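You operate a simulated robot arm through the tools that you are given. There is no shell and no other tool. Be economical: measure what you need, move in short steps, check, and stop when the job is done.

The job below is to be done with a simulated two-armed robot. You get a single attempt, and the scene is never put back.

## Task
Put the yellow test puck labelled "Bronze 2.5 mm" from the top of the front belt on top of the yellow spool and the yellow test puck that says "Bronze 3.5 mm" on the thin red card. Put the yellow test card that says "Bronze 3.0 mm" from the narrow clear patch of the long bench on the cream pale board with two outlines and the yellow test card labelled "Bronze 1.5 mm" on the top of the packing bench. Put the tub labelled "Green peas" from the top shelf of the sample rack on the middle shelf of the sample rack and the tub labelled "Oat meal" on the top of the store bench. Put the small blue tub on the top of the store bench away on the top of the small steel table. Press the teach key of the small detector three times. Do these in any order.

The check looks at the end state, three seconds after you hand in, the way a careful person would. Anything else that was tipped, shoved, dropped, spilled or broken makes it a failure.

## Robot
Two 6-joint arms with two-finger grippers on one trunk, on a base that drives. Base frame: it is fixed to the floor where the robot stands at the start and does not move with it; the origin is under the middle of the robot, x ahead of it, y to its left, z up; the surface under the hand at the start is at about z = 0.674. Units: m, rad, N and s.
The left shoulder is at the start at [0.03, 0.178, 0.863], the right one opposite. With the tool pointing down near the work surface each hand reaches from about 0.46 to 0.84 m from the robot's upright axis, wherever it stands, measured 20 degrees to its own side. Places, roughly: middle shelf of the sample rack [-6.4, -4.2, 0.8]; pale board with two outlines (22x23x2 cm) [-2.5, -6.2, 0.8]; small blue tub [-6, -2.75, 0.75]; teach key of the small detector [-6.1, -1.4, 0.8]; teal tub with a foil lid, white tub, white tub wit [-6.5, -4.25, 1.25]; thin red card [0.25, -0.25, 0.75]; top of the packing bench [2.5, -6.4, 0.8]; top of the small steel table [-2.7, -0.8, 0.7]; top of the store bench [-6.2, -3.1, 0.8]; yellow spool (6x6x5 cm) [0.6, -0.1, 0.7]; yellow test card [-2.25, -6.25, 0.75]; yellow test puck [0.75, 0, 0.75]. Payload 2.54 kg a hand.
The tool frame of a hand sits at the grasp point between the pads (the TCP): z along the fingers, y along the line on which they close. The tips reach 0.03 m beyond it. Largest opening 0.116 m; the body of the gripper starts 0.095 m behind the TCP.
Orientation is told as [roll, pitch, yaw] about the base's x, y, z axes, in that order, counted from this pose: with the fingers straight down and closing along the base's y, the tool's x points along the base's -x, its y along +y and its z along -z.

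## Interface
- The arms move only by the tool apply_moves. It takes "left_plan", "right_plan" or both (then of equal length, played together; a hand with none holds still); each is a list of rows, each a list of 7 numbers: the shift along the base's x, y, z in m, then the turn, a rotation vector about the base's x, y, z in rad, then the gripper command, from -1 (shut) to 1 (fully open), values between in proportion. In form: [[dx, dy, dz, ax, ay, az, gripper], ...]. A call has 1 to 20 rows; each row shifts and turns the commanded pose from where the row before left it. Each row takes 0.2 s and may step no farther than 0.05 m and 0.15 rad from the row before; otherwise, or with a gripper value out of range, the whole call is refused. Where a pose cannot be reached the arm comes as near as it can. A force on the tool above 40 N (or 10 N above the force at the start of the call, whichever is more), or a blocked arm, ends the call early, and 0.2 s more pass. Each finger travels about 0.153 m/s and halts on what it meets, pressing with about 34 N; the grip force reading is that of the motor and also rises with nothing between the fingers. The clock runs only during rows and for 0.2 s after the last one: add rows that do not move to give the fingers time. The reply holds the time, the measured pose of the TCP, the force on the tool along the base axes, the opening and the grip force, in the units named above and with some noise, with the torque about the TCP (base axes, N m) and any sound that the robot's microphone picked up, and new pictures: "show" is both (left out), scene, wrist or none (wrist: the cameras of the hands that moved).
- Cameras (640 x 400 px; columns grow to the right, rows downward): "scene" is now at [0.0306, -0.0034, 1.5726]; the picture's right is [-0.24, -0.97, 0.00], its down [-0.85, 0.21, -0.49] and it looks along [0.47, -0.11, -0.87] (base axes); focal length 267 px, centre (320, 200). "left" rides on the left gripper at [0.069, 0.015, -0.122] in its tool frame; the picture's right is [-0.21, 0.98, 0.00], its down [-0.83, -0.18, -0.53] and it looks along [-0.52, -0.11, 0.85] (tool axes); focal length 251 px, centre (320, 200). "right" rides on the right gripper at [0.069, -0.015, -0.122] in its tool frame; the picture's right is [0.21, 0.98, 0.00], its down [-0.83, 0.18, -0.53] and it looks along [-0.52, 0.11, 0.85] (tool axes); focal length 251 px, centre (320, 200). There is no depth. A picture from a camera that has moved, and an enlarged one, comes with that camera's place and axes in the base frame and with its lens. The place of the scene camera against the robot may be out by one fixed shift of up to 0.018 m in any direction.
- slide_trunk(by): slides the trunk up (or, below 0, down) by that many m; the arms and the scene camera ride with it, the base frame stays. It gives what a move gives, with no picture.
- base_move(legs): drives the robot by 1 to 6 legs, each [ahead, left, turn to the left] in m, m and rad, along the robot's own axes; the way and the turn of a leg run together, so that a leg with both is an arc; at most 1.5 m and 3.142 rad a leg. The arms and the cameras ride along, it lands a little off, and it stops where it bumps. It gives what a move gives, and a new picture of the scene camera.
- turn_head(pan, tilt): turns the head with the scene camera to pan (to the left, within 2.496 rad either way) and tilt (down, from -0.506 to 1.204), counted from straight ahead of the robot. It gives what a move gives, and a new picture of the scene camera.
- close_up(camera, box): a new picture of the part [left, top, right, bottom] of that camera's present view, enlarged. The clock stands still meanwhile.
- job_done(): hands the job in; it is judged then, once.

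Work in short steps. Places have to be worked out from the pictures, the camera data and where the tool is seen: move nearer, look again, correct. Check each grasp and each placing, and mend what went wrong. You have 217 turns and 260 pictures in all, those below and enlarged ones among them. Open the grippers and draw the arms clear of the work before you hand the job in, unless the task says otherwise.

The tools are called as a command line: name --argument value ..., lists and objects as JSON in quotes. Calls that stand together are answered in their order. apply_moves: Moves the arms, as the interface text tells. Its arguments: {"type":"object","properties":{"left_plan":{"type":"array","items":{"type":"array","items":{"type":"number"}}},"right_plan":{"type":"array","items":{"type":"array","items":{"type":"number"}}},"show":{"type":"string","enum":["both","scene","wrist","none"]}},"required":[]} The other tools are called the same way: slide_trunk (by) slides the trunk up or down; base_move (legs) drives the base; turn_head (pan, tilt) turns the head that bears the scene camera; close_up (camera, box) takes an enlarged picture of a part of a camera's view; job_done () hands the job in.

At the start:

```text
t: 0.0
left_tcp_pos: [0.5186, 0.1817, 0.9386]
left_orientation: [-0.002, -0.001, -0.001]
left_contact_force: [0.1, 0.0, 0.9]
left_ft_torque: [0.0, -0.02, 0.03]
left_gripper_width: 0.116
left_finger_force: 0.1
right_tcp_pos: [0.4177, -0.3206, 0.9386]
right_orientation: [0.0, 0.0, 0.0]
right_contact_force: [-1.1, -0.2, 0.0]
right_ft_torque: [0.03, 0.01, 0.0]
right_gripper_width: 0.1161
right_finger_force: 0.1
trunk travel left (down, up): [-0.075, 0.465]
robot x, y, heading: [0.0011, 0.0014, -0.004]
head pan, tilt: [-0.239, 1.063]
```

scene: 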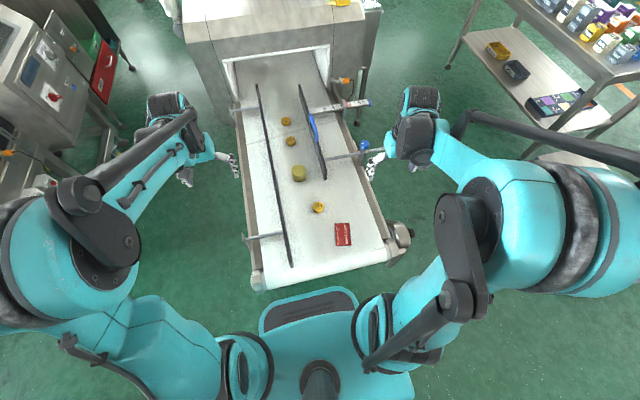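
right: 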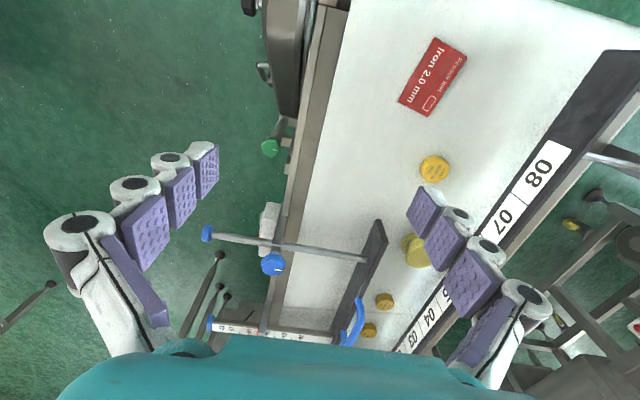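
left: 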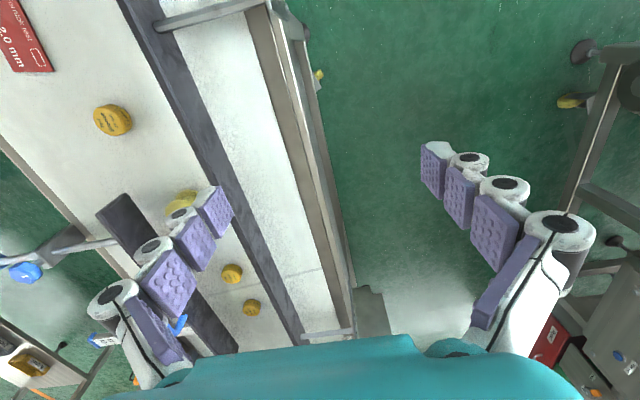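

I see three pucks, a spool and a red card on the belt. I enlarge views to read the puck labels.

close_up --camera "scene" --box '[240, 100, 380, 260]'

close_up --camera "right" --box '[340, 140, 480, 350]'

close_up --camera "left" --box '[80, 90, 280, 330]'

```text
2.50 times, centred on (310, 180) of scene
camera zoom: at [0.0306, -0.0034, 1.5726], right [-0.24, -0.97, 0.0], down [-0.85, 0.21, -0.49], along [0.47, -0.11, -0.87], focal length 667 px, centre (345, 250)
```

zoom: 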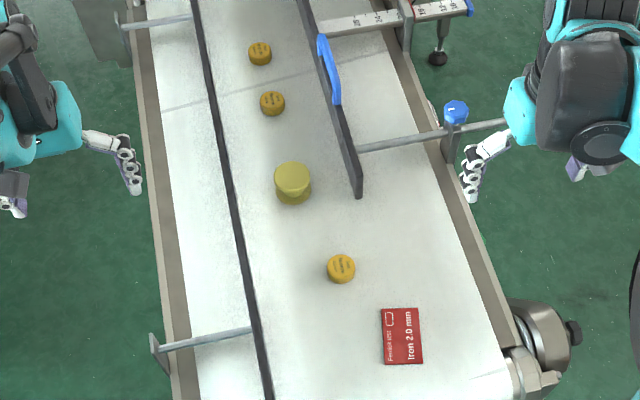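

```text
1.90 times, centred on (410, 245) of right
camera zoom: at [0.3486, -0.3359, 1.0603], right [-0.21, 0.98, 0.0], down [0.83, 0.18, 0.53], along [0.52, 0.11, -0.85], focal length 479 px, centre (149, 114)
```

zoom: 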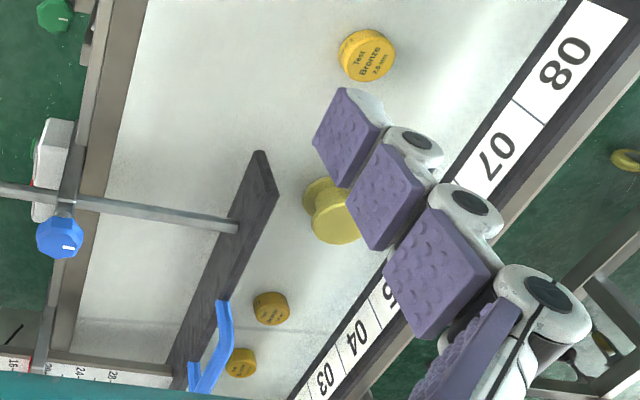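

```text
1.67 times, centred on (180, 210) of left
camera zoom: at [0.4498, 0.1955, 1.0592], right [0.21, 0.98, 0.0], down [0.83, -0.18, 0.53], along [0.52, -0.11, -0.85], focal length 419 px, centre (553, 183)
```

zoom: 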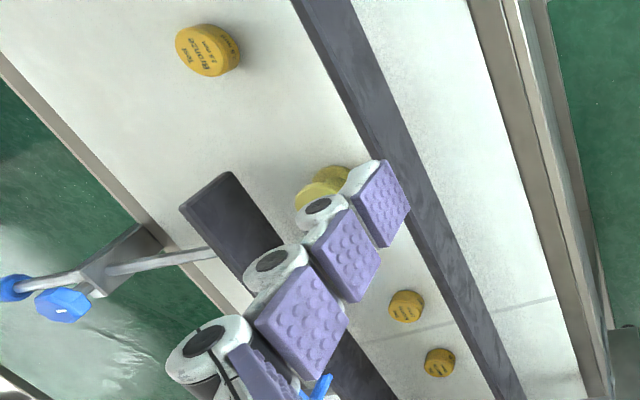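

I enlarge each puck more strongly.

close_up --camera "right" --box '[410, 145, 460, 190]'

close_up --camera "left" --box '[205, 255, 275, 325]'

close_up --camera "scene" --box '[270, 110, 310, 150]'

```text
8.89 times, centred on (435, 168) of right
camera zoom: at [0.3486, -0.3359, 1.0603], right [-0.21, 0.98, 0.0], down [0.83, 0.18, 0.53], along [0.52, 0.11, -0.85], focal length 2235 px, centre (-702, 489)
```

zoom: 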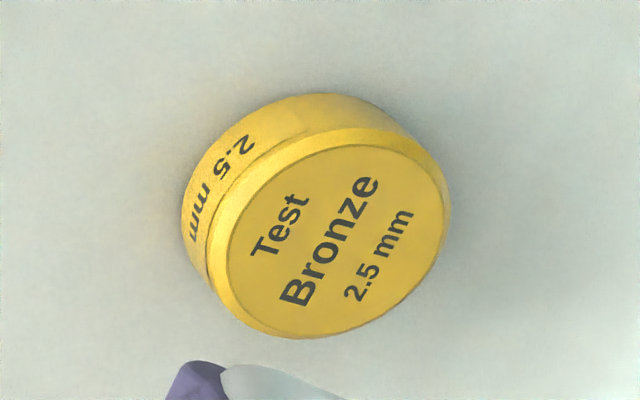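

```text
5.71 times, centred on (240, 290) of left
camera zoom: at [0.4498, 0.1955, 1.0592], right [0.21, 0.98, 0.0], down [0.83, -0.18, 0.53], along [0.52, -0.11, -0.85], focal length 1437 px, centre (777, -314)
```

zoom: 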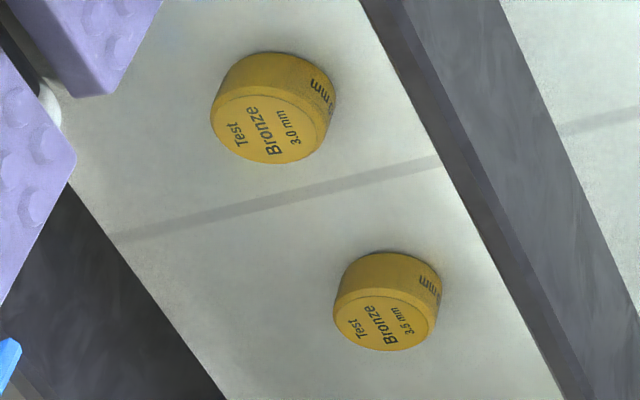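

```text
10.00 times, centred on (290, 130) of scene
camera zoom: at [0.0306, -0.0034, 1.5726], right [-0.24, -0.97, 0.0], down [-0.85, 0.21, -0.49], along [0.47, -0.11, -0.87], focal length 2669 px, centre (620, 900)
```

zoom: 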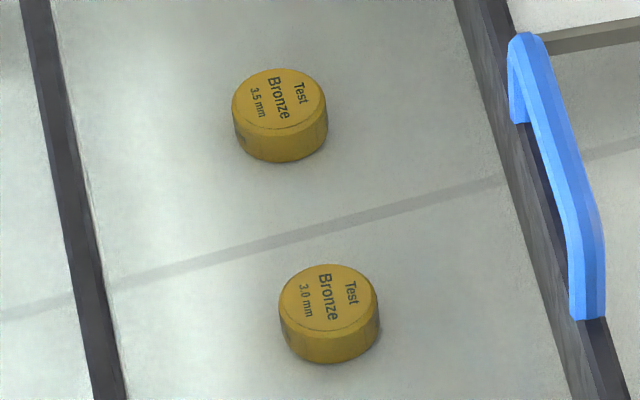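

Triangulating: puck 2.5 at about (0.482, -0.114, top 0.694), spool at (0.634, -0.075), puck 3.5 at (0.945, -0.076), card at (0.36, -0.174). I move the right hand above puck 2.5 and look.

apply_moves --right_plan '[[0.013, 0.041, -0.02, 0, 0, 0, 0.6], [0.013, 0.042, -0.02, 0, 0, 0, 0.5], [0.013, 0.041, -0.025, 0, 0, 0, 0.45], [0.013, 0.041, -0.025, 0, 0, 0, 0.4], [0.012, 0.042, -0.025, 0, 0, 0, 0.4], [0, 0, -0.02, 0, 0, 0, 0.4]]' --show "wrist"

```text
refused: row 5 steps farther than a row can; nothing moved
```

Slightly smaller steps.

apply_moves --right_plan '[[0.013, 0.041, -0.02, 0, 0, 0, 0.6], [0.013, 0.042, -0.02, 0, 0, 0, 0.5], [0.013, 0.041, -0.02, 0, 0, 0, 0.45], [0.013, 0.041, -0.02, 0, 0, 0, 0.4], [0.012, 0.042, -0.02, 0, 0, 0, 0.4], [0, 0, -0.03, 0, 0, 0, 0.4]]' --show "wrist"

```text
t: 1.4
left_tcp_pos: [0.519, 0.1798, 0.9387]
left_orientation: [0.001, 0.0, 0.001]
left_contact_force: [0.2, -0.5, 0.1]
left_ft_torque: [0.01, 0.04, -0.01]
left_gripper_width: 0.116
left_finger_force: 0.0
right_tcp_pos: [0.4809, -0.1154, 0.8012]
right_orientation: [0.001, 0.001, -0.001]
right_contact_force: [0.4, -1.0, -0.2]
right_ft_torque: [0.04, 0.0, 0.0]
right_gripper_width: 0.0809
right_finger_force: 0.1
trunk travel left (down, up): [-0.075, 0.465]
robot x, y, heading: [-0.0021, 0.0009, -0.003]
head pan, tilt: [-0.239, 1.063]
camera right: at [0.4112, -0.1304, 0.9241], right [-0.21, 0.98, 0.0], down [0.83, 0.18, 0.53], along [0.52, 0.11, -0.85], focal length 251 px, centre (320, 200)
```

right: 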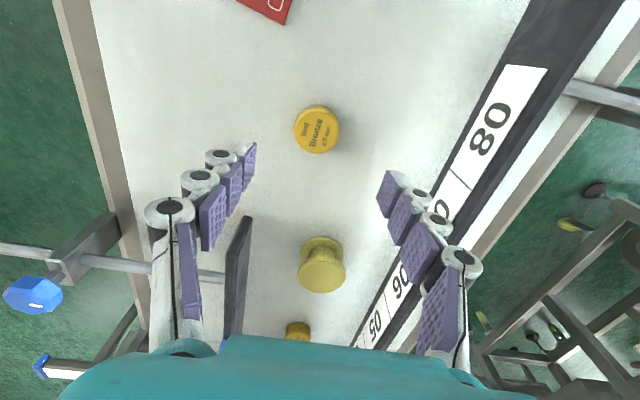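

Puck sits at about (0.477,-0.117), right under the tool. I go down and grip.

apply_moves --right_plan '[[-0.003, -0.001, -0.04, 0, 0, 0, 0.4], [0, 0, -0.035, 0, 0, 0, 0.4], [0, 0, -0.018, 0, 0, 0, 0.4], [0, 0, 0, 0, 0, 0, -0.5], [0, 0, 0, 0, 0, 0, -1], [0, 0, 0, 0, 0, 0, -1]]' --show "wrist"

```text
t: 2.8
left_tcp_pos: [0.5194, 0.1818, 0.9378]
left_orientation: [0.001, 0.002, -0.001]
left_contact_force: [-0.6, 0.1, -1.4]
left_ft_torque: [-0.04, -0.02, -0.01]
left_gripper_width: 0.1162
left_finger_force: 0.1
right_tcp_pos: [0.4811, -0.1149, 0.7132]
right_orientation: [0.0, 0.001, 0.0]
right_contact_force: [0.1, -0.5, 0.0]
right_ft_torque: [-0.02, 0.05, 0.04]
right_gripper_width: 0.0398
right_finger_force: 33.8
trunk travel left (down, up): [-0.075, 0.465]
robot x, y, heading: [0.0006, -0.0005, 0.005]
head pan, tilt: [-0.239, 1.063]
camera right: at [0.4115, -0.1302, 0.8354], right [-0.21, 0.98, 0.0], down [0.83, 0.18, 0.53], along [0.52, 0.11, -0.85], focal length 251 px, centre (320, 200)
```

right: 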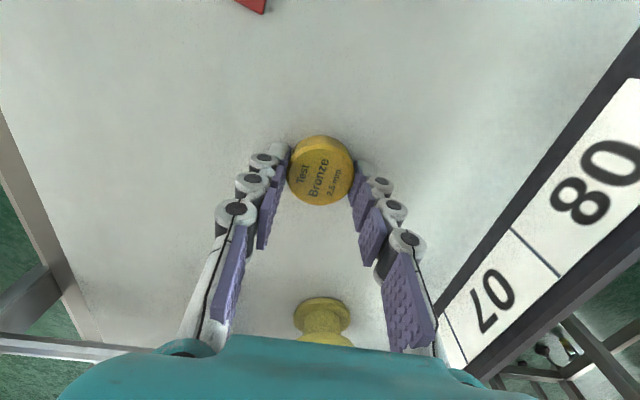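

Gripped (0.040 wide). Lift it and approach the spool, looking again on the way.

apply_moves --right_plan '[[0, 0, 0.04, 0, 0, 0, -1], [0, 0, 0.045, 0, 0, 0, -1], [0.03, 0.01, 0.03, 0, 0, 0, -1], [0.04, 0.01, 0, 0, 0, 0, -1], [0.03, 0.01, 0, 0, 0, 0, -1], [0, 0, 0, 0, 0, 0, -1]]' --show "both"

```text
t: 4.2
left_tcp_pos: [0.5184, 0.1806, 0.9379]
left_orientation: [-0.001, -0.002, 0.0]
left_contact_force: [0.6, 0.7, 0.0]
left_ft_torque: [-0.02, 0.0, 0.0]
left_gripper_width: 0.1162
left_finger_force: 0.1
right_tcp_pos: [0.577, -0.0881, 0.8307]
right_orientation: [0.0, 0.0, 0.0]
right_contact_force: [0.3, 0.9, -0.7]
right_ft_torque: [0.01, 0.04, 0.01]
right_gripper_width: 0.04
right_finger_force: 34.2
trunk travel left (down, up): [-0.075, 0.465]
robot x, y, heading: [-0.0031, -0.0017, -0.001]
head pan, tilt: [-0.239, 1.063]
camera scene: at [0.0304, -0.0035, 1.5726], right [-0.24, -0.97, 0.0], down [-0.85, 0.21, -0.49], along [0.47, -0.11, -0.87], focal length 267 px, centre (320, 200)
camera right: at [0.5083, -0.1033, 0.9522], right [-0.21, 0.98, 0.0], down [0.83, 0.18, 0.53], along [0.52, 0.11, -0.85], focal length 251 px, centre (320, 200)
```

scene: 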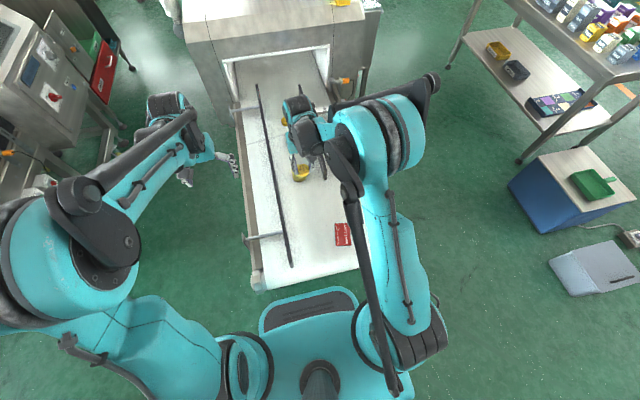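
right: 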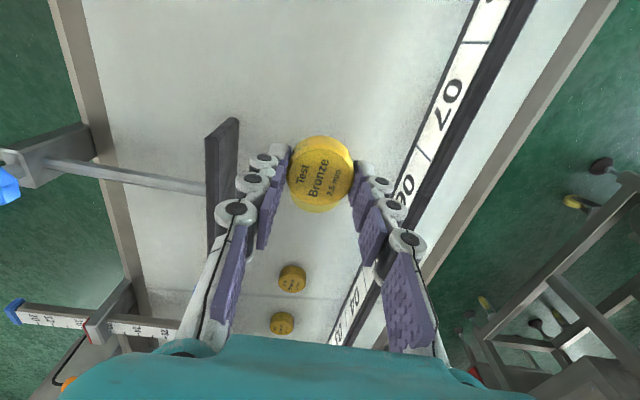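

The spool is hidden behind the puck; I draw back 5 cm to see it and measure it.

apply_moves --right_plan '[[-0.04, 0, 0, 0, 0, 0, -1], [-0.03, 0, 0, 0, 0, 0, -1], [0, 0, 0, 0, 0, 0, -1]]' --show "wrist"

close_up --camera "right" --box '[260, 120, 400, 300]'

close_up --camera "scene" --box '[260, 110, 360, 210]'

```text
t: 5.0
left_tcp_pos: [0.5196, 0.1809, 0.9384]
left_orientation: [0.001, 0.001, 0.001]
left_contact_force: [-0.5, 0.8, 0.3]
left_ft_torque: [0.02, 0.0, -0.03]
left_gripper_width: 0.1158
left_finger_force: 0.1
right_tcp_pos: [0.5081, -0.0862, 0.8302]
right_orientation: [0.001, 0.0, 0.0]
right_contact_force: [-0.5, 0.6, -0.3]
right_ft_torque: [-0.03, 0.01, 0.02]
right_gripper_width: 0.04
right_finger_force: 33.7
trunk travel left (down, up): [-0.075, 0.465]
robot x, y, heading: [-0.0036, 0.0021, 0.0]
head pan, tilt: [-0.239, 1.063]
camera right: at [0.4378, -0.1015, 0.9523], right [-0.21, 0.98, 0.0], down [0.83, 0.18, 0.53], along [0.52, 0.11, -0.85], focal length 251 px, centre (320, 200)
```

right: 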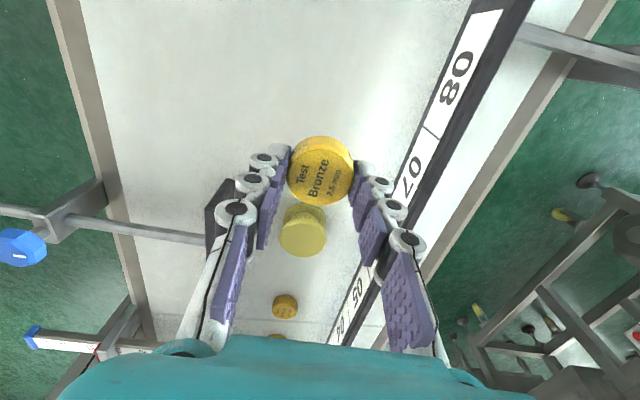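

```text
2.22 times, centred on (330, 210) of right
camera zoom: at [0.4378, -0.1015, 0.9523], right [-0.21, 0.98, 0.0], down [0.83, 0.18, 0.53], along [0.52, 0.11, -0.85], focal length 559 px, centre (298, 178)
```

zoom: 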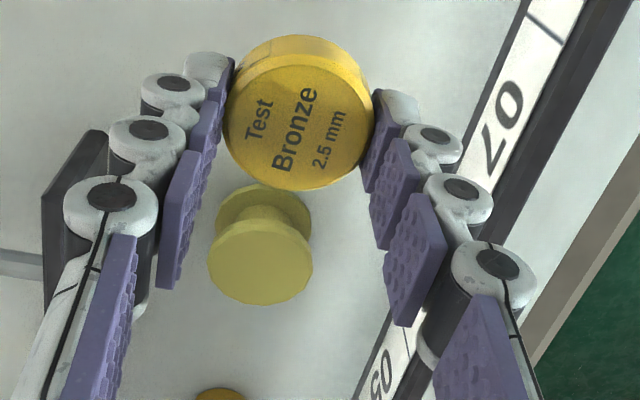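

```text
4.00 times, centred on (310, 160) of scene
camera zoom: at [0.0308, -0.0034, 1.5726], right [-0.24, -0.97, 0.0], down [-0.85, 0.21, -0.49], along [0.47, -0.11, -0.87], focal length 1068 px, centre (360, 360)
```

zoom: 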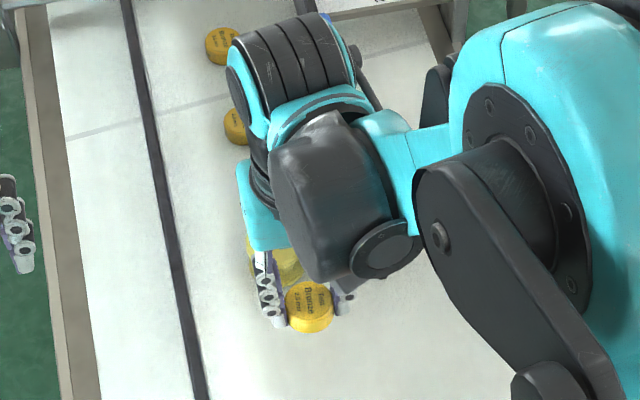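

Spool top is at about (0.635,-0.080), z≈0.72; puck is held 3 mm behind the TCP. I move over and lower to just above contact.

apply_moves --right_plan '[[0.045, 0.002, 0, 0, 0, 0, -1], [0.045, 0.002, 0, 0, 0, 0, -1], [0.039, 0.002, 0, 0, 0, 0, -1], [0, 0, -0.03, 0, 0, 0, -1], [0, 0, -0.028, 0, 0, 0, -1], [0, 0, 0, 0, 0, 0, -1]]' --show "wrist"

close_up --camera "right" --box '[240, 110, 400, 260]'

close_up --camera "left" --box '[80, 90, 280, 330]'

```text
t: 6.4
left_tcp_pos: [0.5184, 0.1812, 0.9375]
left_orientation: [-0.001, 0.001, 0.0]
left_contact_force: [0.2, 0.1, 0.5]
left_ft_torque: [-0.02, -0.04, 0.01]
left_gripper_width: 0.1162
left_finger_force: 0.0
right_tcp_pos: [0.6355, -0.0785, 0.7728]
right_orientation: [0.001, 0.0, -0.001]
right_contact_force: [-0.7, 0.5, -0.8]
right_ft_torque: [0.01, 0.02, 0.0]
right_gripper_width: 0.0397
right_finger_force: 34.3
trunk travel left (down, up): [-0.075, 0.465]
robot x, y, heading: [-0.0027, 0.0009, 0.001]
head pan, tilt: [-0.239, 1.063]
camera right: at [0.5666, -0.0941, 0.8939], right [-0.21, 0.98, 0.0], down [0.83, 0.18, 0.53], along [0.52, 0.11, -0.85], focal length 251 px, centre (320, 200)
```

right: 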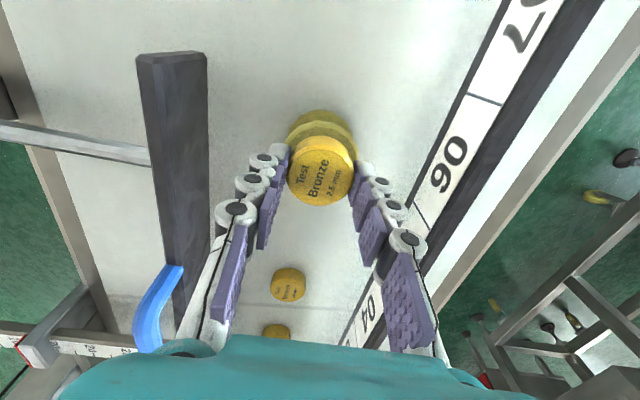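

```text
2.67 times, centred on (320, 185) of right
camera zoom: at [0.5666, -0.0941, 0.8939], right [-0.21, 0.98, 0.0], down [0.83, 0.18, 0.53], along [0.52, 0.11, -0.85], focal length 670 px, centre (320, 240)
```

zoom: 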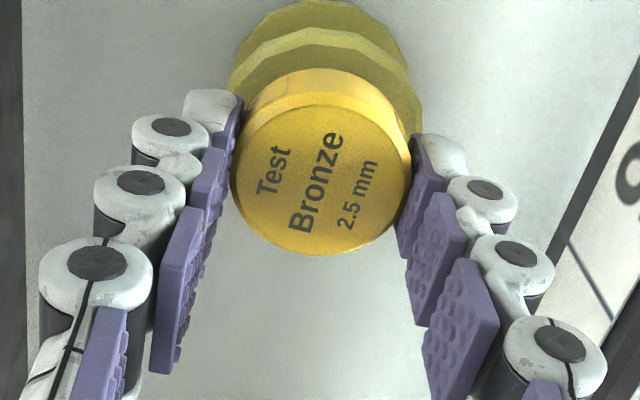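

```text
1.67 times, centred on (180, 210) of left
camera zoom: at [0.4496, 0.1956, 1.0593], right [0.21, 0.98, 0.0], down [0.83, -0.18, 0.53], along [0.52, -0.11, -0.85], focal length 419 px, centre (553, 183)
```

zoom: 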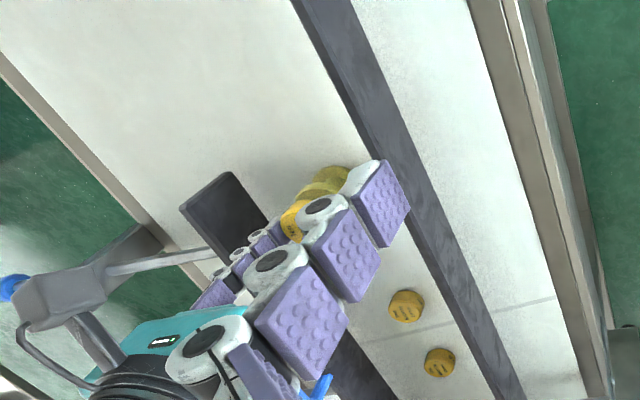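

Puck is concentric with the spool to within a few millimetres. I lower in small steps watching force.

apply_moves --right_plan '[[0, 0, -0.004, 0, 0, 0, -1], [0, 0, -0.002, 0, 0, 0, -1], [0, 0, 0, 0, 0, 0, -1]]' --show "wrist"

close_up --camera "right" --box '[240, 110, 400, 260]'

```text
t: 7.2
left_tcp_pos: [0.5189, 0.1814, 0.9387]
left_orientation: [0.0, -0.002, -0.002]
left_contact_force: [0.4, 0.0, 0.2]
left_ft_torque: [0.03, 0.0, 0.0]
left_gripper_width: 0.1158
left_finger_force: 0.1
right_tcp_pos: [0.637, -0.0783, 0.7651]
right_orientation: [0.0, 0.0, -0.001]
right_contact_force: [1.5, -0.5, 0.7]
right_ft_torque: [-0.01, 0.0, 0.03]
right_gripper_width: 0.04
right_finger_force: 34.0
trunk travel left (down, up): [-0.075, 0.465]
robot x, y, heading: [-0.0013, 0.0012, -0.001]
head pan, tilt: [-0.239, 1.063]
camera right: at [0.5677, -0.0936, 0.8876], right [-0.21, 0.98, 0.0], down [0.83, 0.18, 0.53], along [0.52, 0.11, -0.85], focal length 251 px, centre (320, 200)
```

right: 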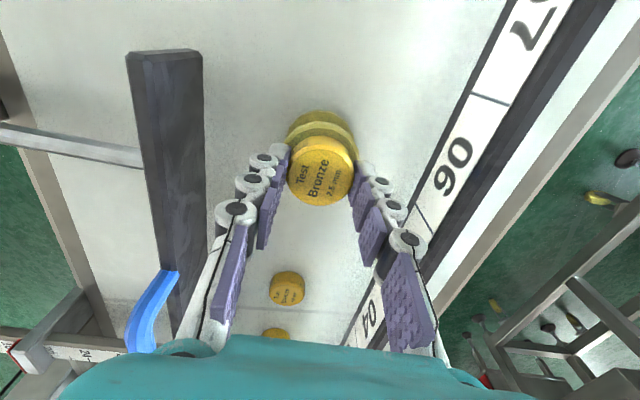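

```text
2.67 times, centred on (320, 185) of right
camera zoom: at [0.5677, -0.0936, 0.8876], right [-0.21, 0.98, 0.0], down [0.83, 0.18, 0.53], along [0.52, 0.11, -0.85], focal length 670 px, centre (320, 240)
```

zoom: 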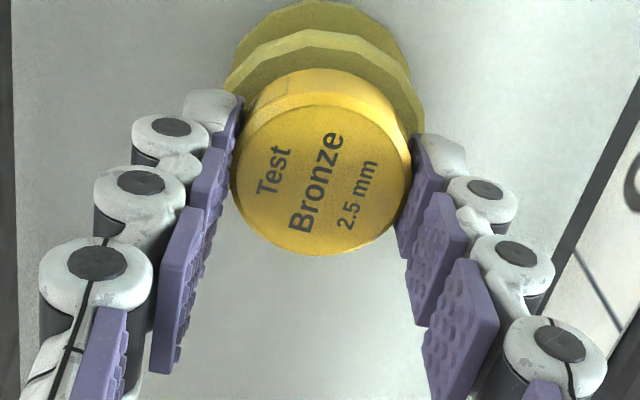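

Still no contact; the puck looks about 3 mm too far +x, so I correct and lower further.

apply_moves --right_plan '[[-0.003, 0, -0.002, 0, 0, 0, -1], [0, 0, -0.002, 0, 0, 0, -1], [0, 0, -0.001, 0, 0, 0, -1], [0, 0, 0, 0, 0, 0, -1]]' --show "none"

close_up --camera "right" --box '[240, 110, 400, 260]'

```text
t: 8.2
left_tcp_pos: [0.5193, 0.1819, 0.9391]
left_orientation: [0.0, 0.001, 0.001]
left_contact_force: [0.2, -0.5, -0.3]
left_ft_torque: [0.01, 0.0, 0.01]
left_gripper_width: 0.1162
left_finger_force: 0.1
right_tcp_pos: [0.6344, -0.0777, 0.7612]
right_orientation: [0.0, 0.0, 0.0]
right_contact_force: [-0.1, 0.9, -0.3]
right_ft_torque: [0.03, 0.0, -0.03]
right_gripper_width: 0.0397
right_finger_force: 34.0
trunk travel left (down, up): [-0.075, 0.465]
robot x, y, heading: [0.0007, 0.0001, 0.001]
head pan, tilt: [-0.239, 1.063]
```

```text
2.67 times, centred on (320, 185) of right
camera zoom: at [0.565, -0.0933, 0.8836], right [-0.21, 0.98, 0.0], down [0.83, 0.18, 0.53], along [0.52, 0.11, -0.85], focal length 670 px, centre (320, 240)
```

zoom: 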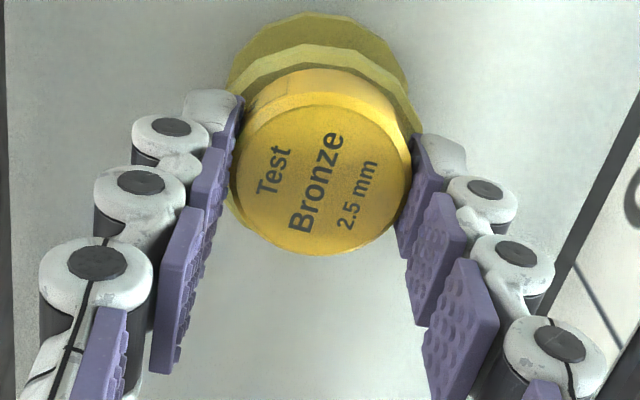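

Still free. I go on down by 1.5 mm steps.

apply_moves --right_plan '[[0, 0, -0.0015, 0, 0, 0, -1], [0, 0, -0.0015, 0, 0, 0, -1], [0, 0, 0, 0, 0, 0, -1]]' --show "none"

close_up --camera "right" --box '[240, 110, 400, 260]'

```text
t: 9.0
left_tcp_pos: [0.5189, 0.1813, 0.9371]
left_orientation: [0.0, 0.0, 0.0]
left_contact_force: [-0.2, -0.2, 0.0]
left_ft_torque: [0.01, -0.02, 0.02]
left_gripper_width: 0.116
left_finger_force: 0.1
right_tcp_pos: [0.6338, -0.0775, 0.7583]
right_orientation: [-0.002, 0.0, 0.0]
right_contact_force: [0.0, 0.6, -0.4]
right_ft_torque: [0.0, -0.02, 0.02]
right_gripper_width: 0.0399
right_finger_force: 34.5
trunk travel left (down, up): [-0.075, 0.465]
robot x, y, heading: [-0.0019, 0.0029, -0.004]
head pan, tilt: [-0.239, 1.063]
```

```text
2.67 times, centred on (320, 185) of right
camera zoom: at [0.5654, -0.0932, 0.8798], right [-0.21, 0.98, 0.0], down [0.83, 0.18, 0.53], along [0.52, 0.11, -0.85], focal length 670 px, centre (320, 240)
```

zoom: 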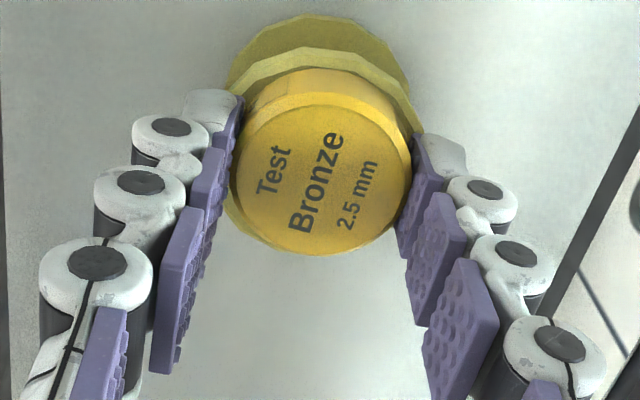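

No contact force yet; continue in 1 mm steps.

apply_moves --right_plan '[[0, 0, -0.001, 0, 0, 0, -1], [0, 0, -0.001, 0, 0, 0, -1], [0, 0, -0.001, 0, 0, 0, -1], [0, 0, 0, 0, 0, 0, -1]]' --show "none"

close_up --camera "right" --box '[240, 110, 400, 260]'

```text
t: 10.0
left_tcp_pos: [0.5167, 0.182, 0.9393]
left_orientation: [0.001, -0.003, -0.001]
left_contact_force: [-0.1, 0.0, 0.4]
left_ft_torque: [0.02, 0.04, -0.01]
left_gripper_width: 0.116
left_finger_force: 0.0
right_tcp_pos: [0.633, -0.0778, 0.7557]
right_orientation: [-0.001, -0.002, -0.001]
right_contact_force: [6.6, 0.7, 30.9]
right_ft_torque: [-0.01, -0.25, 0.02]
right_gripper_width: 0.0398
right_finger_force: 34.2
trunk travel left (down, up): [-0.075, 0.465]
robot x, y, heading: [0.0026, -0.0053, 0.007]
head pan, tilt: [-0.239, 1.063]
```

```text
2.67 times, centred on (320, 185) of right
camera zoom: at [0.564, -0.0933, 0.8781], right [-0.21, 0.98, 0.0], down [0.82, 0.18, 0.54], along [0.52, 0.11, -0.84], focal length 670 px, centre (320, 240)
```

zoom: 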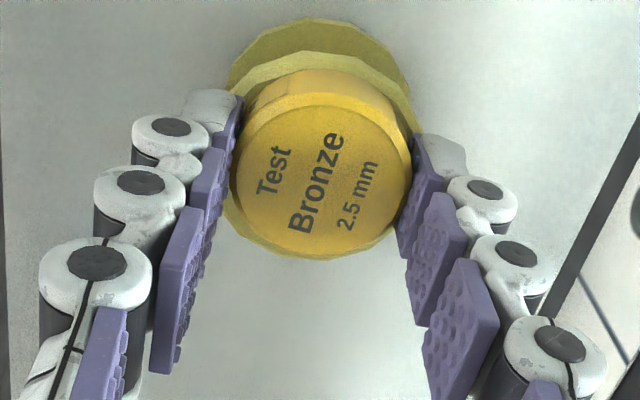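

Contact made at TCP z≈0.756. I relieve 1 mm, open, and lift away.

apply_moves --right_plan '[[0, 0, 0.0015, 0, 0, 0, -1], [0, 0, 0, 0, 0, 0, -0.1], [0, 0, 0, 0, 0, 0, 0.2], [0, 0, 0.04, 0, 0, 0, 0.2], [0, 0, 0.045, 0, 0, 0, 0.2], [-0.04, -0.02, 0.02, 0, 0, 0, 0.3]]' --show "wrist"

close_up --camera "right" --box '[240, 180, 400, 330]'

```text
t: 11.4
left_tcp_pos: [0.5165, 0.1814, 0.939]
left_orientation: [0.001, -0.002, 0.0]
left_contact_force: [-0.1, 0.5, -0.2]
left_ft_torque: [0.01, -0.05, -0.03]
left_gripper_width: 0.116
left_finger_force: 0.1
right_tcp_pos: [0.5918, -0.1006, 0.8614]
right_orientation: [0.003, -0.004, -0.001]
right_contact_force: [-0.7, -0.4, 0.8]
right_ft_torque: [0.01, -0.05, -0.02]
right_gripper_width: 0.0756
right_finger_force: 0.0
trunk travel left (down, up): [-0.075, 0.465]
robot x, y, heading: [-0.0027, -0.0018, 0.002]
head pan, tilt: [-0.239, 1.063]
camera right: at [0.5222, -0.1161, 0.9843], right [-0.21, 0.98, 0.0], down [0.83, 0.18, 0.53], along [0.52, 0.12, -0.84], focal length 251 px, centre (320, 200)
```

right: 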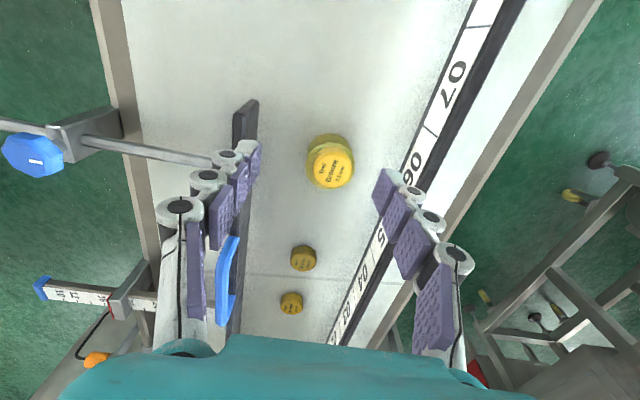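

```text
2.67 times, centred on (320, 255) of right
camera zoom: at [0.5222, -0.1161, 0.9843], right [-0.21, 0.98, 0.0], down [0.83, 0.18, 0.53], along [0.52, 0.12, -0.84], focal length 670 px, centre (320, 53)
```

zoom: 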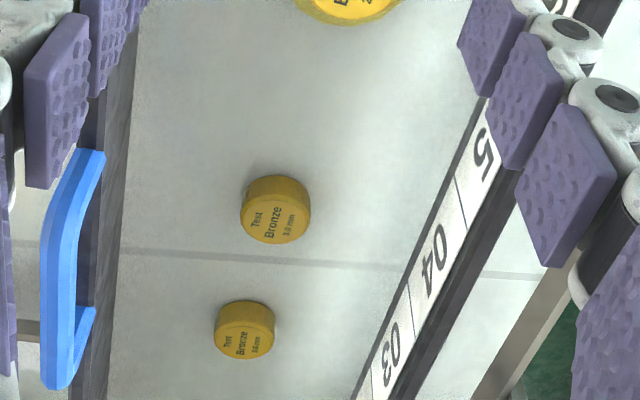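

Puck 2.5 rests on the spool. Puck 3.5 (x≈0.947) is out of reach from here, so I'll go round to the right side of the belt. First I draw the right arm back up.

apply_moves --right_plan '[[-0.04, -0.02, 0.02, 0, 0, 0, 1], [-0.04, -0.025, 0.015, 0, 0, 0, 1], [-0.03, -0.04, 0, 0, 0, 0, 1], [-0.03, -0.04, 0.01, 0, 0, 0, 1], [-0.03, -0.04, 0.01, 0, 0, 0, 1], [0, -0.04, 0.01, 0, 0, 0, 1], [0, -0.02, 0.01, 0, 0, 0, 1]]' --show "none"

turn_head --pan -0.9 --tilt 0.7

```text
refused: row 4 steps farther than a row can; nothing moved
```

```text
t: 12.4
left_tcp_pos: [0.52, 0.1811, 0.9378]
left_orientation: [0.0, -0.003, 0.001]
left_contact_force: [0.7, -0.6, 0.1]
left_ft_torque: [0.01, 0.02, 0.02]
left_gripper_width: 0.1158
left_finger_force: 0.1
right_tcp_pos: [0.5938, -0.1003, 0.8599]
right_orientation: [-0.001, -0.001, -0.001]
right_contact_force: [0.1, 0.8, -0.4]
right_ft_torque: [-0.02, -0.01, -0.01]
right_gripper_width: 0.0754
right_finger_force: 0.0
trunk travel left (down, up): [-0.075, 0.465]
robot x, y, heading: [0.0015, 0.0034, -0.001]
head pan, tilt: [-0.901, 0.7]
camera scene: at [0.0197, -0.0544, 1.6002], right [-0.78, -0.62, 0.0], down [-0.4, 0.5, -0.76], along [0.48, -0.6, -0.64], focal length 267 px, centre (320, 200)
```

scene: 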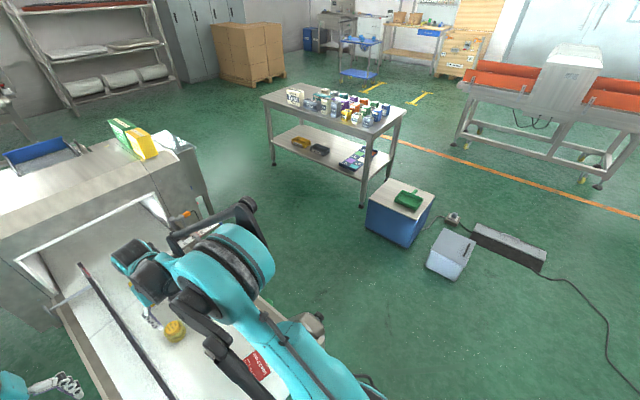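

Floor to the right of the belt is free to about y=-1.3. I retract the right arm.

apply_moves --right_plan '[[-0.035, -0.02, 0.02, 0, 0, 0, 1], [-0.035, -0.025, 0.015, 0, 0, 0, 1], [-0.03, -0.035, 0, 0, 0, 0, 1], [-0.03, -0.035, 0.01, 0, 0, 0, 1], [-0.03, -0.035, 0.01, 0, 0, 0, 1], [-0.01, -0.04, 0.01, 0, 0, 0, 1], [0, -0.03, 0.01, 0, 0, 0, 1]]' --show "none"

base_move --legs '[[-0.35, 0, 0], [0, -0.85, 0], [0.8, 0, 0]]'

```text
t: 14.0
left_tcp_pos: [0.5183, 0.1805, 0.9377]
left_orientation: [0.001, 0.0, 0.001]
left_contact_force: [-0.2, 0.1, 0.4]
left_ft_torque: [0.01, 0.01, -0.01]
left_gripper_width: 0.1161
left_finger_force: 0.1
right_tcp_pos: [0.4242, -0.322, 0.9376]
right_orientation: [0.0, 0.0, 0.001]
right_contact_force: [-0.4, -0.2, -0.3]
right_ft_torque: [0.0, -0.01, -0.01]
right_gripper_width: 0.1162
right_finger_force: 0.0
trunk travel left (down, up): [-0.075, 0.465]
robot x, y, heading: [-0.0024, -0.0008, 0.002]
head pan, tilt: [-0.901, 0.7]
```

```text
t: 15.2
left_tcp_pos: [0.4569, 0.1817, 0.9389]
left_orientation: [-0.001, -0.003, 0.0]
left_contact_force: [-0.3, 0.3, 0.5]
left_ft_torque: [0.02, -0.04, -0.02]
left_gripper_width: 0.116
left_finger_force: 0.0
right_tcp_pos: [0.3617, -0.3215, 0.9398]
right_orientation: [0.001, 0.0, 0.002]
right_contact_force: [-0.1, -0.4, 0.1]
right_ft_torque: [0.01, -0.02, 0.01]
right_gripper_width: 0.1159
right_finger_force: 0.0
trunk travel left (down, up): [-0.075, 0.465]
robot x, y, heading: [-0.0635, -0.001, -0.005]
head pan, tilt: [-0.901, 0.7]
stopped in leg 1: the robot was blocked; the commanded pose is now the measured one
camera scene: at [-0.0441, -0.0545, 1.6003], right [-0.78, -0.62, 0.0], down [-0.4, 0.51, -0.77], along [0.48, -0.6, -0.64], focal length 267 px, centre (320, 200)
```

scene: 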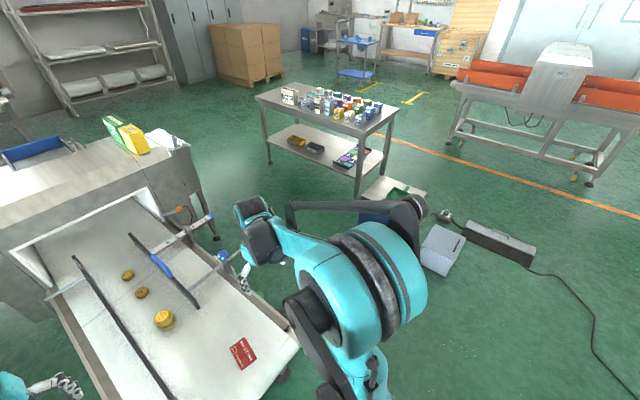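

Something behind blocked the robot after 6 cm. I look behind before moving further.

turn_head --pan 2.45 --tilt 0.9

turn_head --pan -2.45 --tilt 0.9

```text
t: 18.0
left_tcp_pos: [0.4594, 0.1814, 0.9374]
left_orientation: [-0.001, 0.0, 0.001]
left_contact_force: [0.7, 0.5, 0.1]
left_ft_torque: [-0.01, 0.0, -0.01]
left_gripper_width: 0.1164
left_finger_force: 0.0
right_tcp_pos: [0.3647, -0.3211, 0.9377]
right_orientation: [0.0, 0.002, 0.0]
right_contact_force: [0.2, -0.6, 0.9]
right_ft_torque: [-0.02, 0.02, -0.01]
right_gripper_width: 0.1162
right_finger_force: 0.1
trunk travel left (down, up): [-0.075, 0.465]
robot x, y, heading: [-0.0611, -0.0024, 0.001]
head pan, tilt: [2.45, 0.901]
camera scene: at [-0.1516, 0.0602, 1.5841], right [0.64, 0.77, 0.0], down [0.6, -0.5, -0.62], along [-0.48, 0.4, -0.78], focal length 267 px, centre (320, 200)
```

scene: 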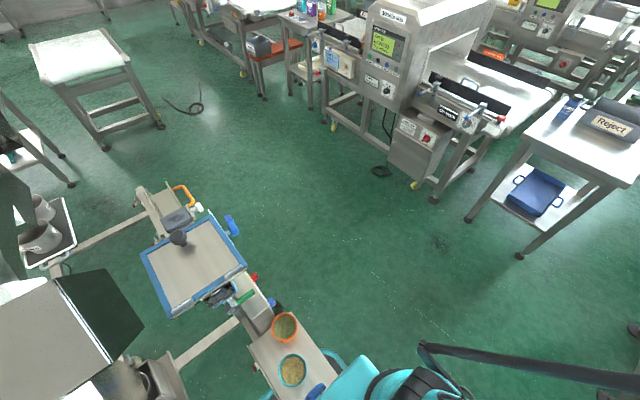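

```text
t: 21.9
left_tcp_pos: [0.4601, 0.1809, 0.9379]
left_orientation: [0.001, 0.0, -0.001]
left_contact_force: [-0.5, -0.5, 0.0]
left_ft_torque: [0.0, 0.03, -0.02]
left_gripper_width: 0.1159
left_finger_force: 0.0
right_tcp_pos: [0.3661, -0.3217, 0.9377]
right_orientation: [0.0, 0.001, 0.0]
right_contact_force: [-0.2, 0.4, -0.3]
right_ft_torque: [0.01, 0.0, 0.01]
right_gripper_width: 0.1162
right_finger_force: 0.1
trunk travel left (down, up): [-0.075, 0.465]
robot x, y, heading: [-0.0641, -0.0027, 0.0]
head pan, tilt: [-2.45, 0.901]
camera scene: at [-0.1517, -0.0361, 1.5841], right [-0.64, 0.77, 0.0], down [0.6, 0.5, -0.62], along [-0.48, -0.4, -0.78], focal length 267 px, centre (320, 200)
```

scene: 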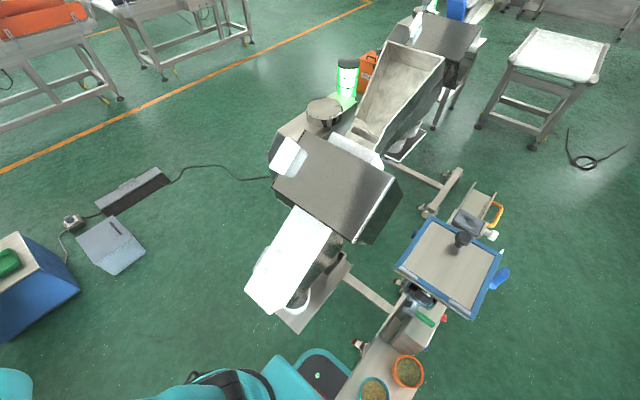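

Behind is a machine with cups on a tray; they stand untouched. I look straight down ahead to judge base vs. belt clearances.

turn_head --pan -0.1 --tilt 1.2

turn_head --pan -1.4 --tilt 1.2

turn_head --pan -2.49 --tilt 1.2

```text
t: 24.0
left_tcp_pos: [0.4585, 0.1803, 0.937]
left_orientation: [0.0, -0.002, 0.0]
left_contact_force: [0.2, -0.5, -0.1]
left_ft_torque: [0.0, 0.03, -0.01]
left_gripper_width: 0.1163
left_finger_force: 0.1
right_tcp_pos: [0.363, -0.3218, 0.9388]
right_orientation: [0.0, 0.001, 0.001]
right_contact_force: [-0.1, -0.5, -0.1]
right_ft_torque: [0.0, -0.02, -0.02]
right_gripper_width: 0.116
right_finger_force: 0.0
trunk travel left (down, up): [-0.075, 0.465]
robot x, y, heading: [-0.0618, 0.003, 0.003]
head pan, tilt: [-0.099, 1.201]
camera scene: at [-0.0379, 0.0064, 1.5642], right [-0.1, -0.99, 0.0], down [-0.93, 0.09, -0.36], along [0.36, -0.04, -0.93], focal length 267 px, centre (320, 200)
```

scene: 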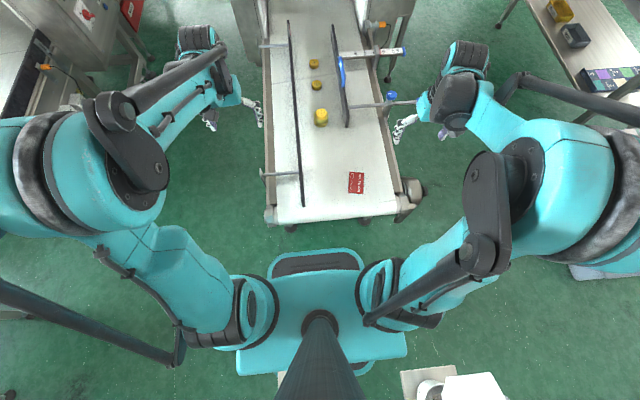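

```text
t: 25.5
left_tcp_pos: [0.4584, 0.1812, 0.9391]
left_orientation: [0.001, 0.0, 0.0]
left_contact_force: [-0.9, -0.8, -0.1]
left_ft_torque: [-0.01, 0.02, 0.03]
left_gripper_width: 0.1162
left_finger_force: 0.0
right_tcp_pos: [0.3643, -0.3214, 0.9387]
right_orientation: [0.001, -0.001, -0.001]
right_contact_force: [0.3, 0.4, -0.1]
right_ft_torque: [0.0, 0.01, 0.01]
right_gripper_width: 0.1158
right_finger_force: 0.0
trunk travel left (down, up): [-0.075, 0.465]
robot x, y, heading: [-0.0632, -0.0015, -0.003]
head pan, tilt: [-1.4, 1.201]
camera scene: at [-0.084, -0.0431, 1.5642], right [-0.99, -0.17, 0.0], down [-0.16, 0.92, -0.36], along [0.06, -0.36, -0.93], focal length 267 px, centre (320, 200)
```

scene: 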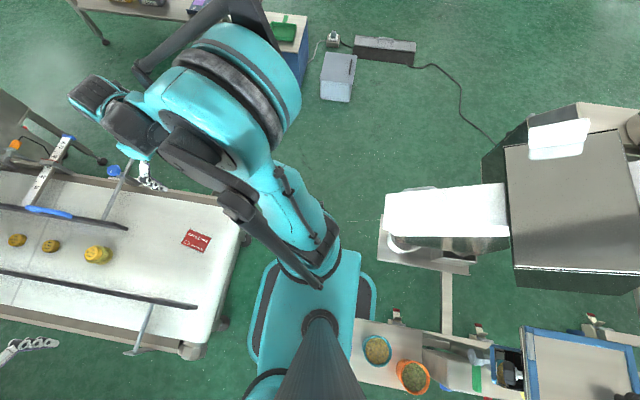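

```text
t: 26.8
left_tcp_pos: [0.4586, 0.1798, 0.9369]
left_orientation: [0.0, -0.001, -0.001]
left_contact_force: [-0.6, -0.3, 0.1]
left_ft_torque: [-0.01, 0.01, -0.02]
left_gripper_width: 0.1157
left_finger_force: 0.0
right_tcp_pos: [0.364, -0.3207, 0.9386]
right_orientation: [0.0, 0.001, 0.001]
right_contact_force: [-0.5, 0.1, 0.6]
right_ft_torque: [-0.01, 0.01, 0.04]
right_gripper_width: 0.1159
right_finger_force: 0.1
trunk travel left (down, up): [-0.075, 0.465]
robot x, y, heading: [-0.0575, -0.0016, -0.003]
head pan, tilt: [-2.491, 1.201]
camera scene: at [-0.138, -0.0219, 1.5642], right [-0.61, 0.8, 0.0], down [0.74, 0.56, -0.36], along [-0.29, -0.22, -0.93], focal length 267 px, centre (320, 200)
```

scene: 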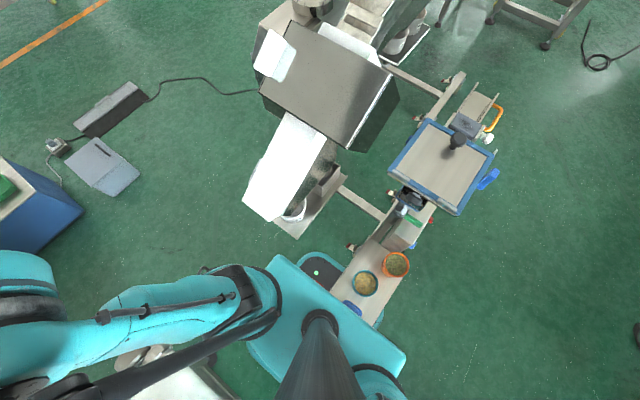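

The base fits under the belt end (feet at x≈0.41), and was touching only the tray region behind. I go 7 cm forward to free the rear, strafe right, then drive ahead.

base_move --legs '[[0.07, 0, 0], [0, -0.92, 0]]'

```text
t: 32.3
left_tcp_pos: [0.523, -0.7596, 0.9373]
left_orientation: [0.001, -0.002, -0.021]
left_contact_force: [-0.2, -0.4, 1.0]
left_ft_torque: [-0.02, -0.03, 0.0]
left_gripper_width: 0.1159
left_finger_force: 0.0
right_tcp_pos: [0.4194, -1.2605, 0.9382]
right_orientation: [-0.001, 0.0, -0.019]
right_contact_force: [-0.8, 0.3, -0.2]
right_ft_torque: [-0.01, -0.02, 0.02]
right_gripper_width: 0.1159
right_finger_force: 0.1
trunk travel left (down, up): [-0.075, 0.465]
robot x, y, heading: [-0.0009, -0.9312, -0.019]
head pan, tilt: [-2.491, 1.201]
camera scene: at [-0.0776, -0.9509, 1.5642], right [-0.59, 0.81, 0.0], down [0.75, 0.55, -0.36], along [-0.29, -0.21, -0.93], focal length 267 px, centre (320, 200)
```

scene: 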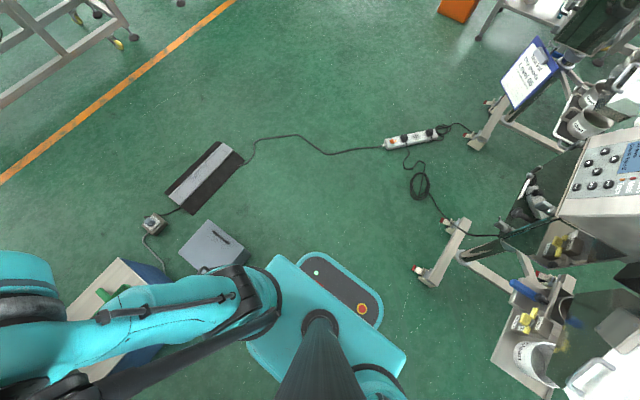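

Clear. I drive ahead and turn left to face the belt.

base_move --legs '[[0.55, 0, 0], [0, 0, 0.8], [0, 0, 0.79]]'

turn_head --pan -0.1 --tilt 0.95

```text
t: 39.7
left_tcp_pos: [0.3715, -0.4246, 0.9377]
left_orientation: [-0.001, 0.0, 1.566]
left_contact_force: [-0.7, 0.8, -0.2]
left_ft_torque: [0.01, -0.03, -0.02]
left_gripper_width: 0.116
left_finger_force: 0.1
right_tcp_pos: [0.8741, -0.5218, 0.9367]
right_orientation: [0.0, -0.001, 1.565]
right_contact_force: [-0.1, 0.4, 0.1]
right_ft_torque: [-0.01, 0.02, 0.0]
right_gripper_width: 0.116
right_finger_force: 0.2
trunk travel left (down, up): [-0.075, 0.465]
robot x, y, heading: [0.5535, -0.9433, 1.566]
head pan, tilt: [-2.491, 1.201]
camera scene: at [0.5805, -1.0073, 1.5642], right [-0.8, -0.6, 0.0], down [-0.56, 0.74, -0.36], along [0.22, -0.29, -0.93], focal length 267 px, centre (320, 200)
```

scene: 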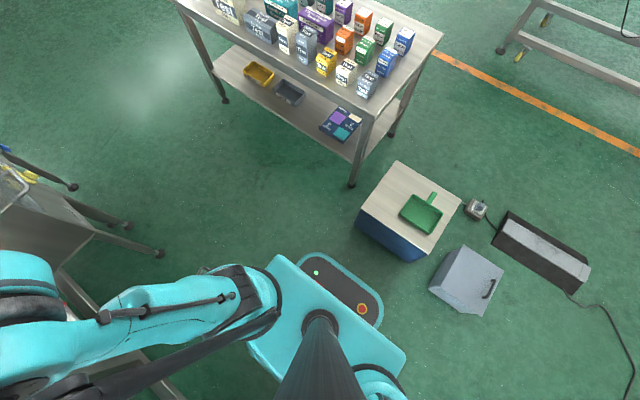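

```text
t: 41.9
left_tcp_pos: [0.3717, -0.4253, 0.9375]
left_orientation: [-0.001, 0.001, 1.566]
left_contact_force: [-0.6, -0.3, -0.5]
left_ft_torque: [0.04, 0.0, 0.01]
left_gripper_width: 0.116
left_finger_force: 0.0
right_tcp_pos: [0.8738, -0.5224, 0.9373]
right_orientation: [0.0, -0.001, 1.566]
right_contact_force: [-0.7, 0.0, -0.3]
right_ft_torque: [-0.01, 0.01, 0.02]
right_gripper_width: 0.1159
right_finger_force: 0.1
trunk travel left (down, up): [-0.075, 0.465]
robot x, y, heading: [0.5509, -0.9409, 1.571]
head pan, tilt: [-0.099, 0.949]
camera scene: at [0.5546, -0.8904, 1.5804], right [0.99, -0.1, 0.0], down [-0.09, -0.81, -0.58], along [0.06, 0.58, -0.81], focal length 267 px, centre (320, 200)
```

scene: 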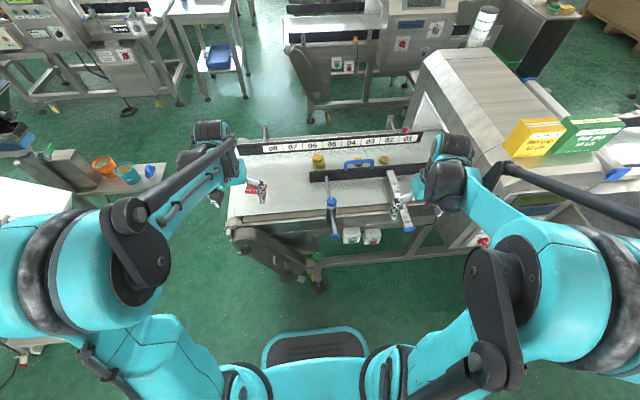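

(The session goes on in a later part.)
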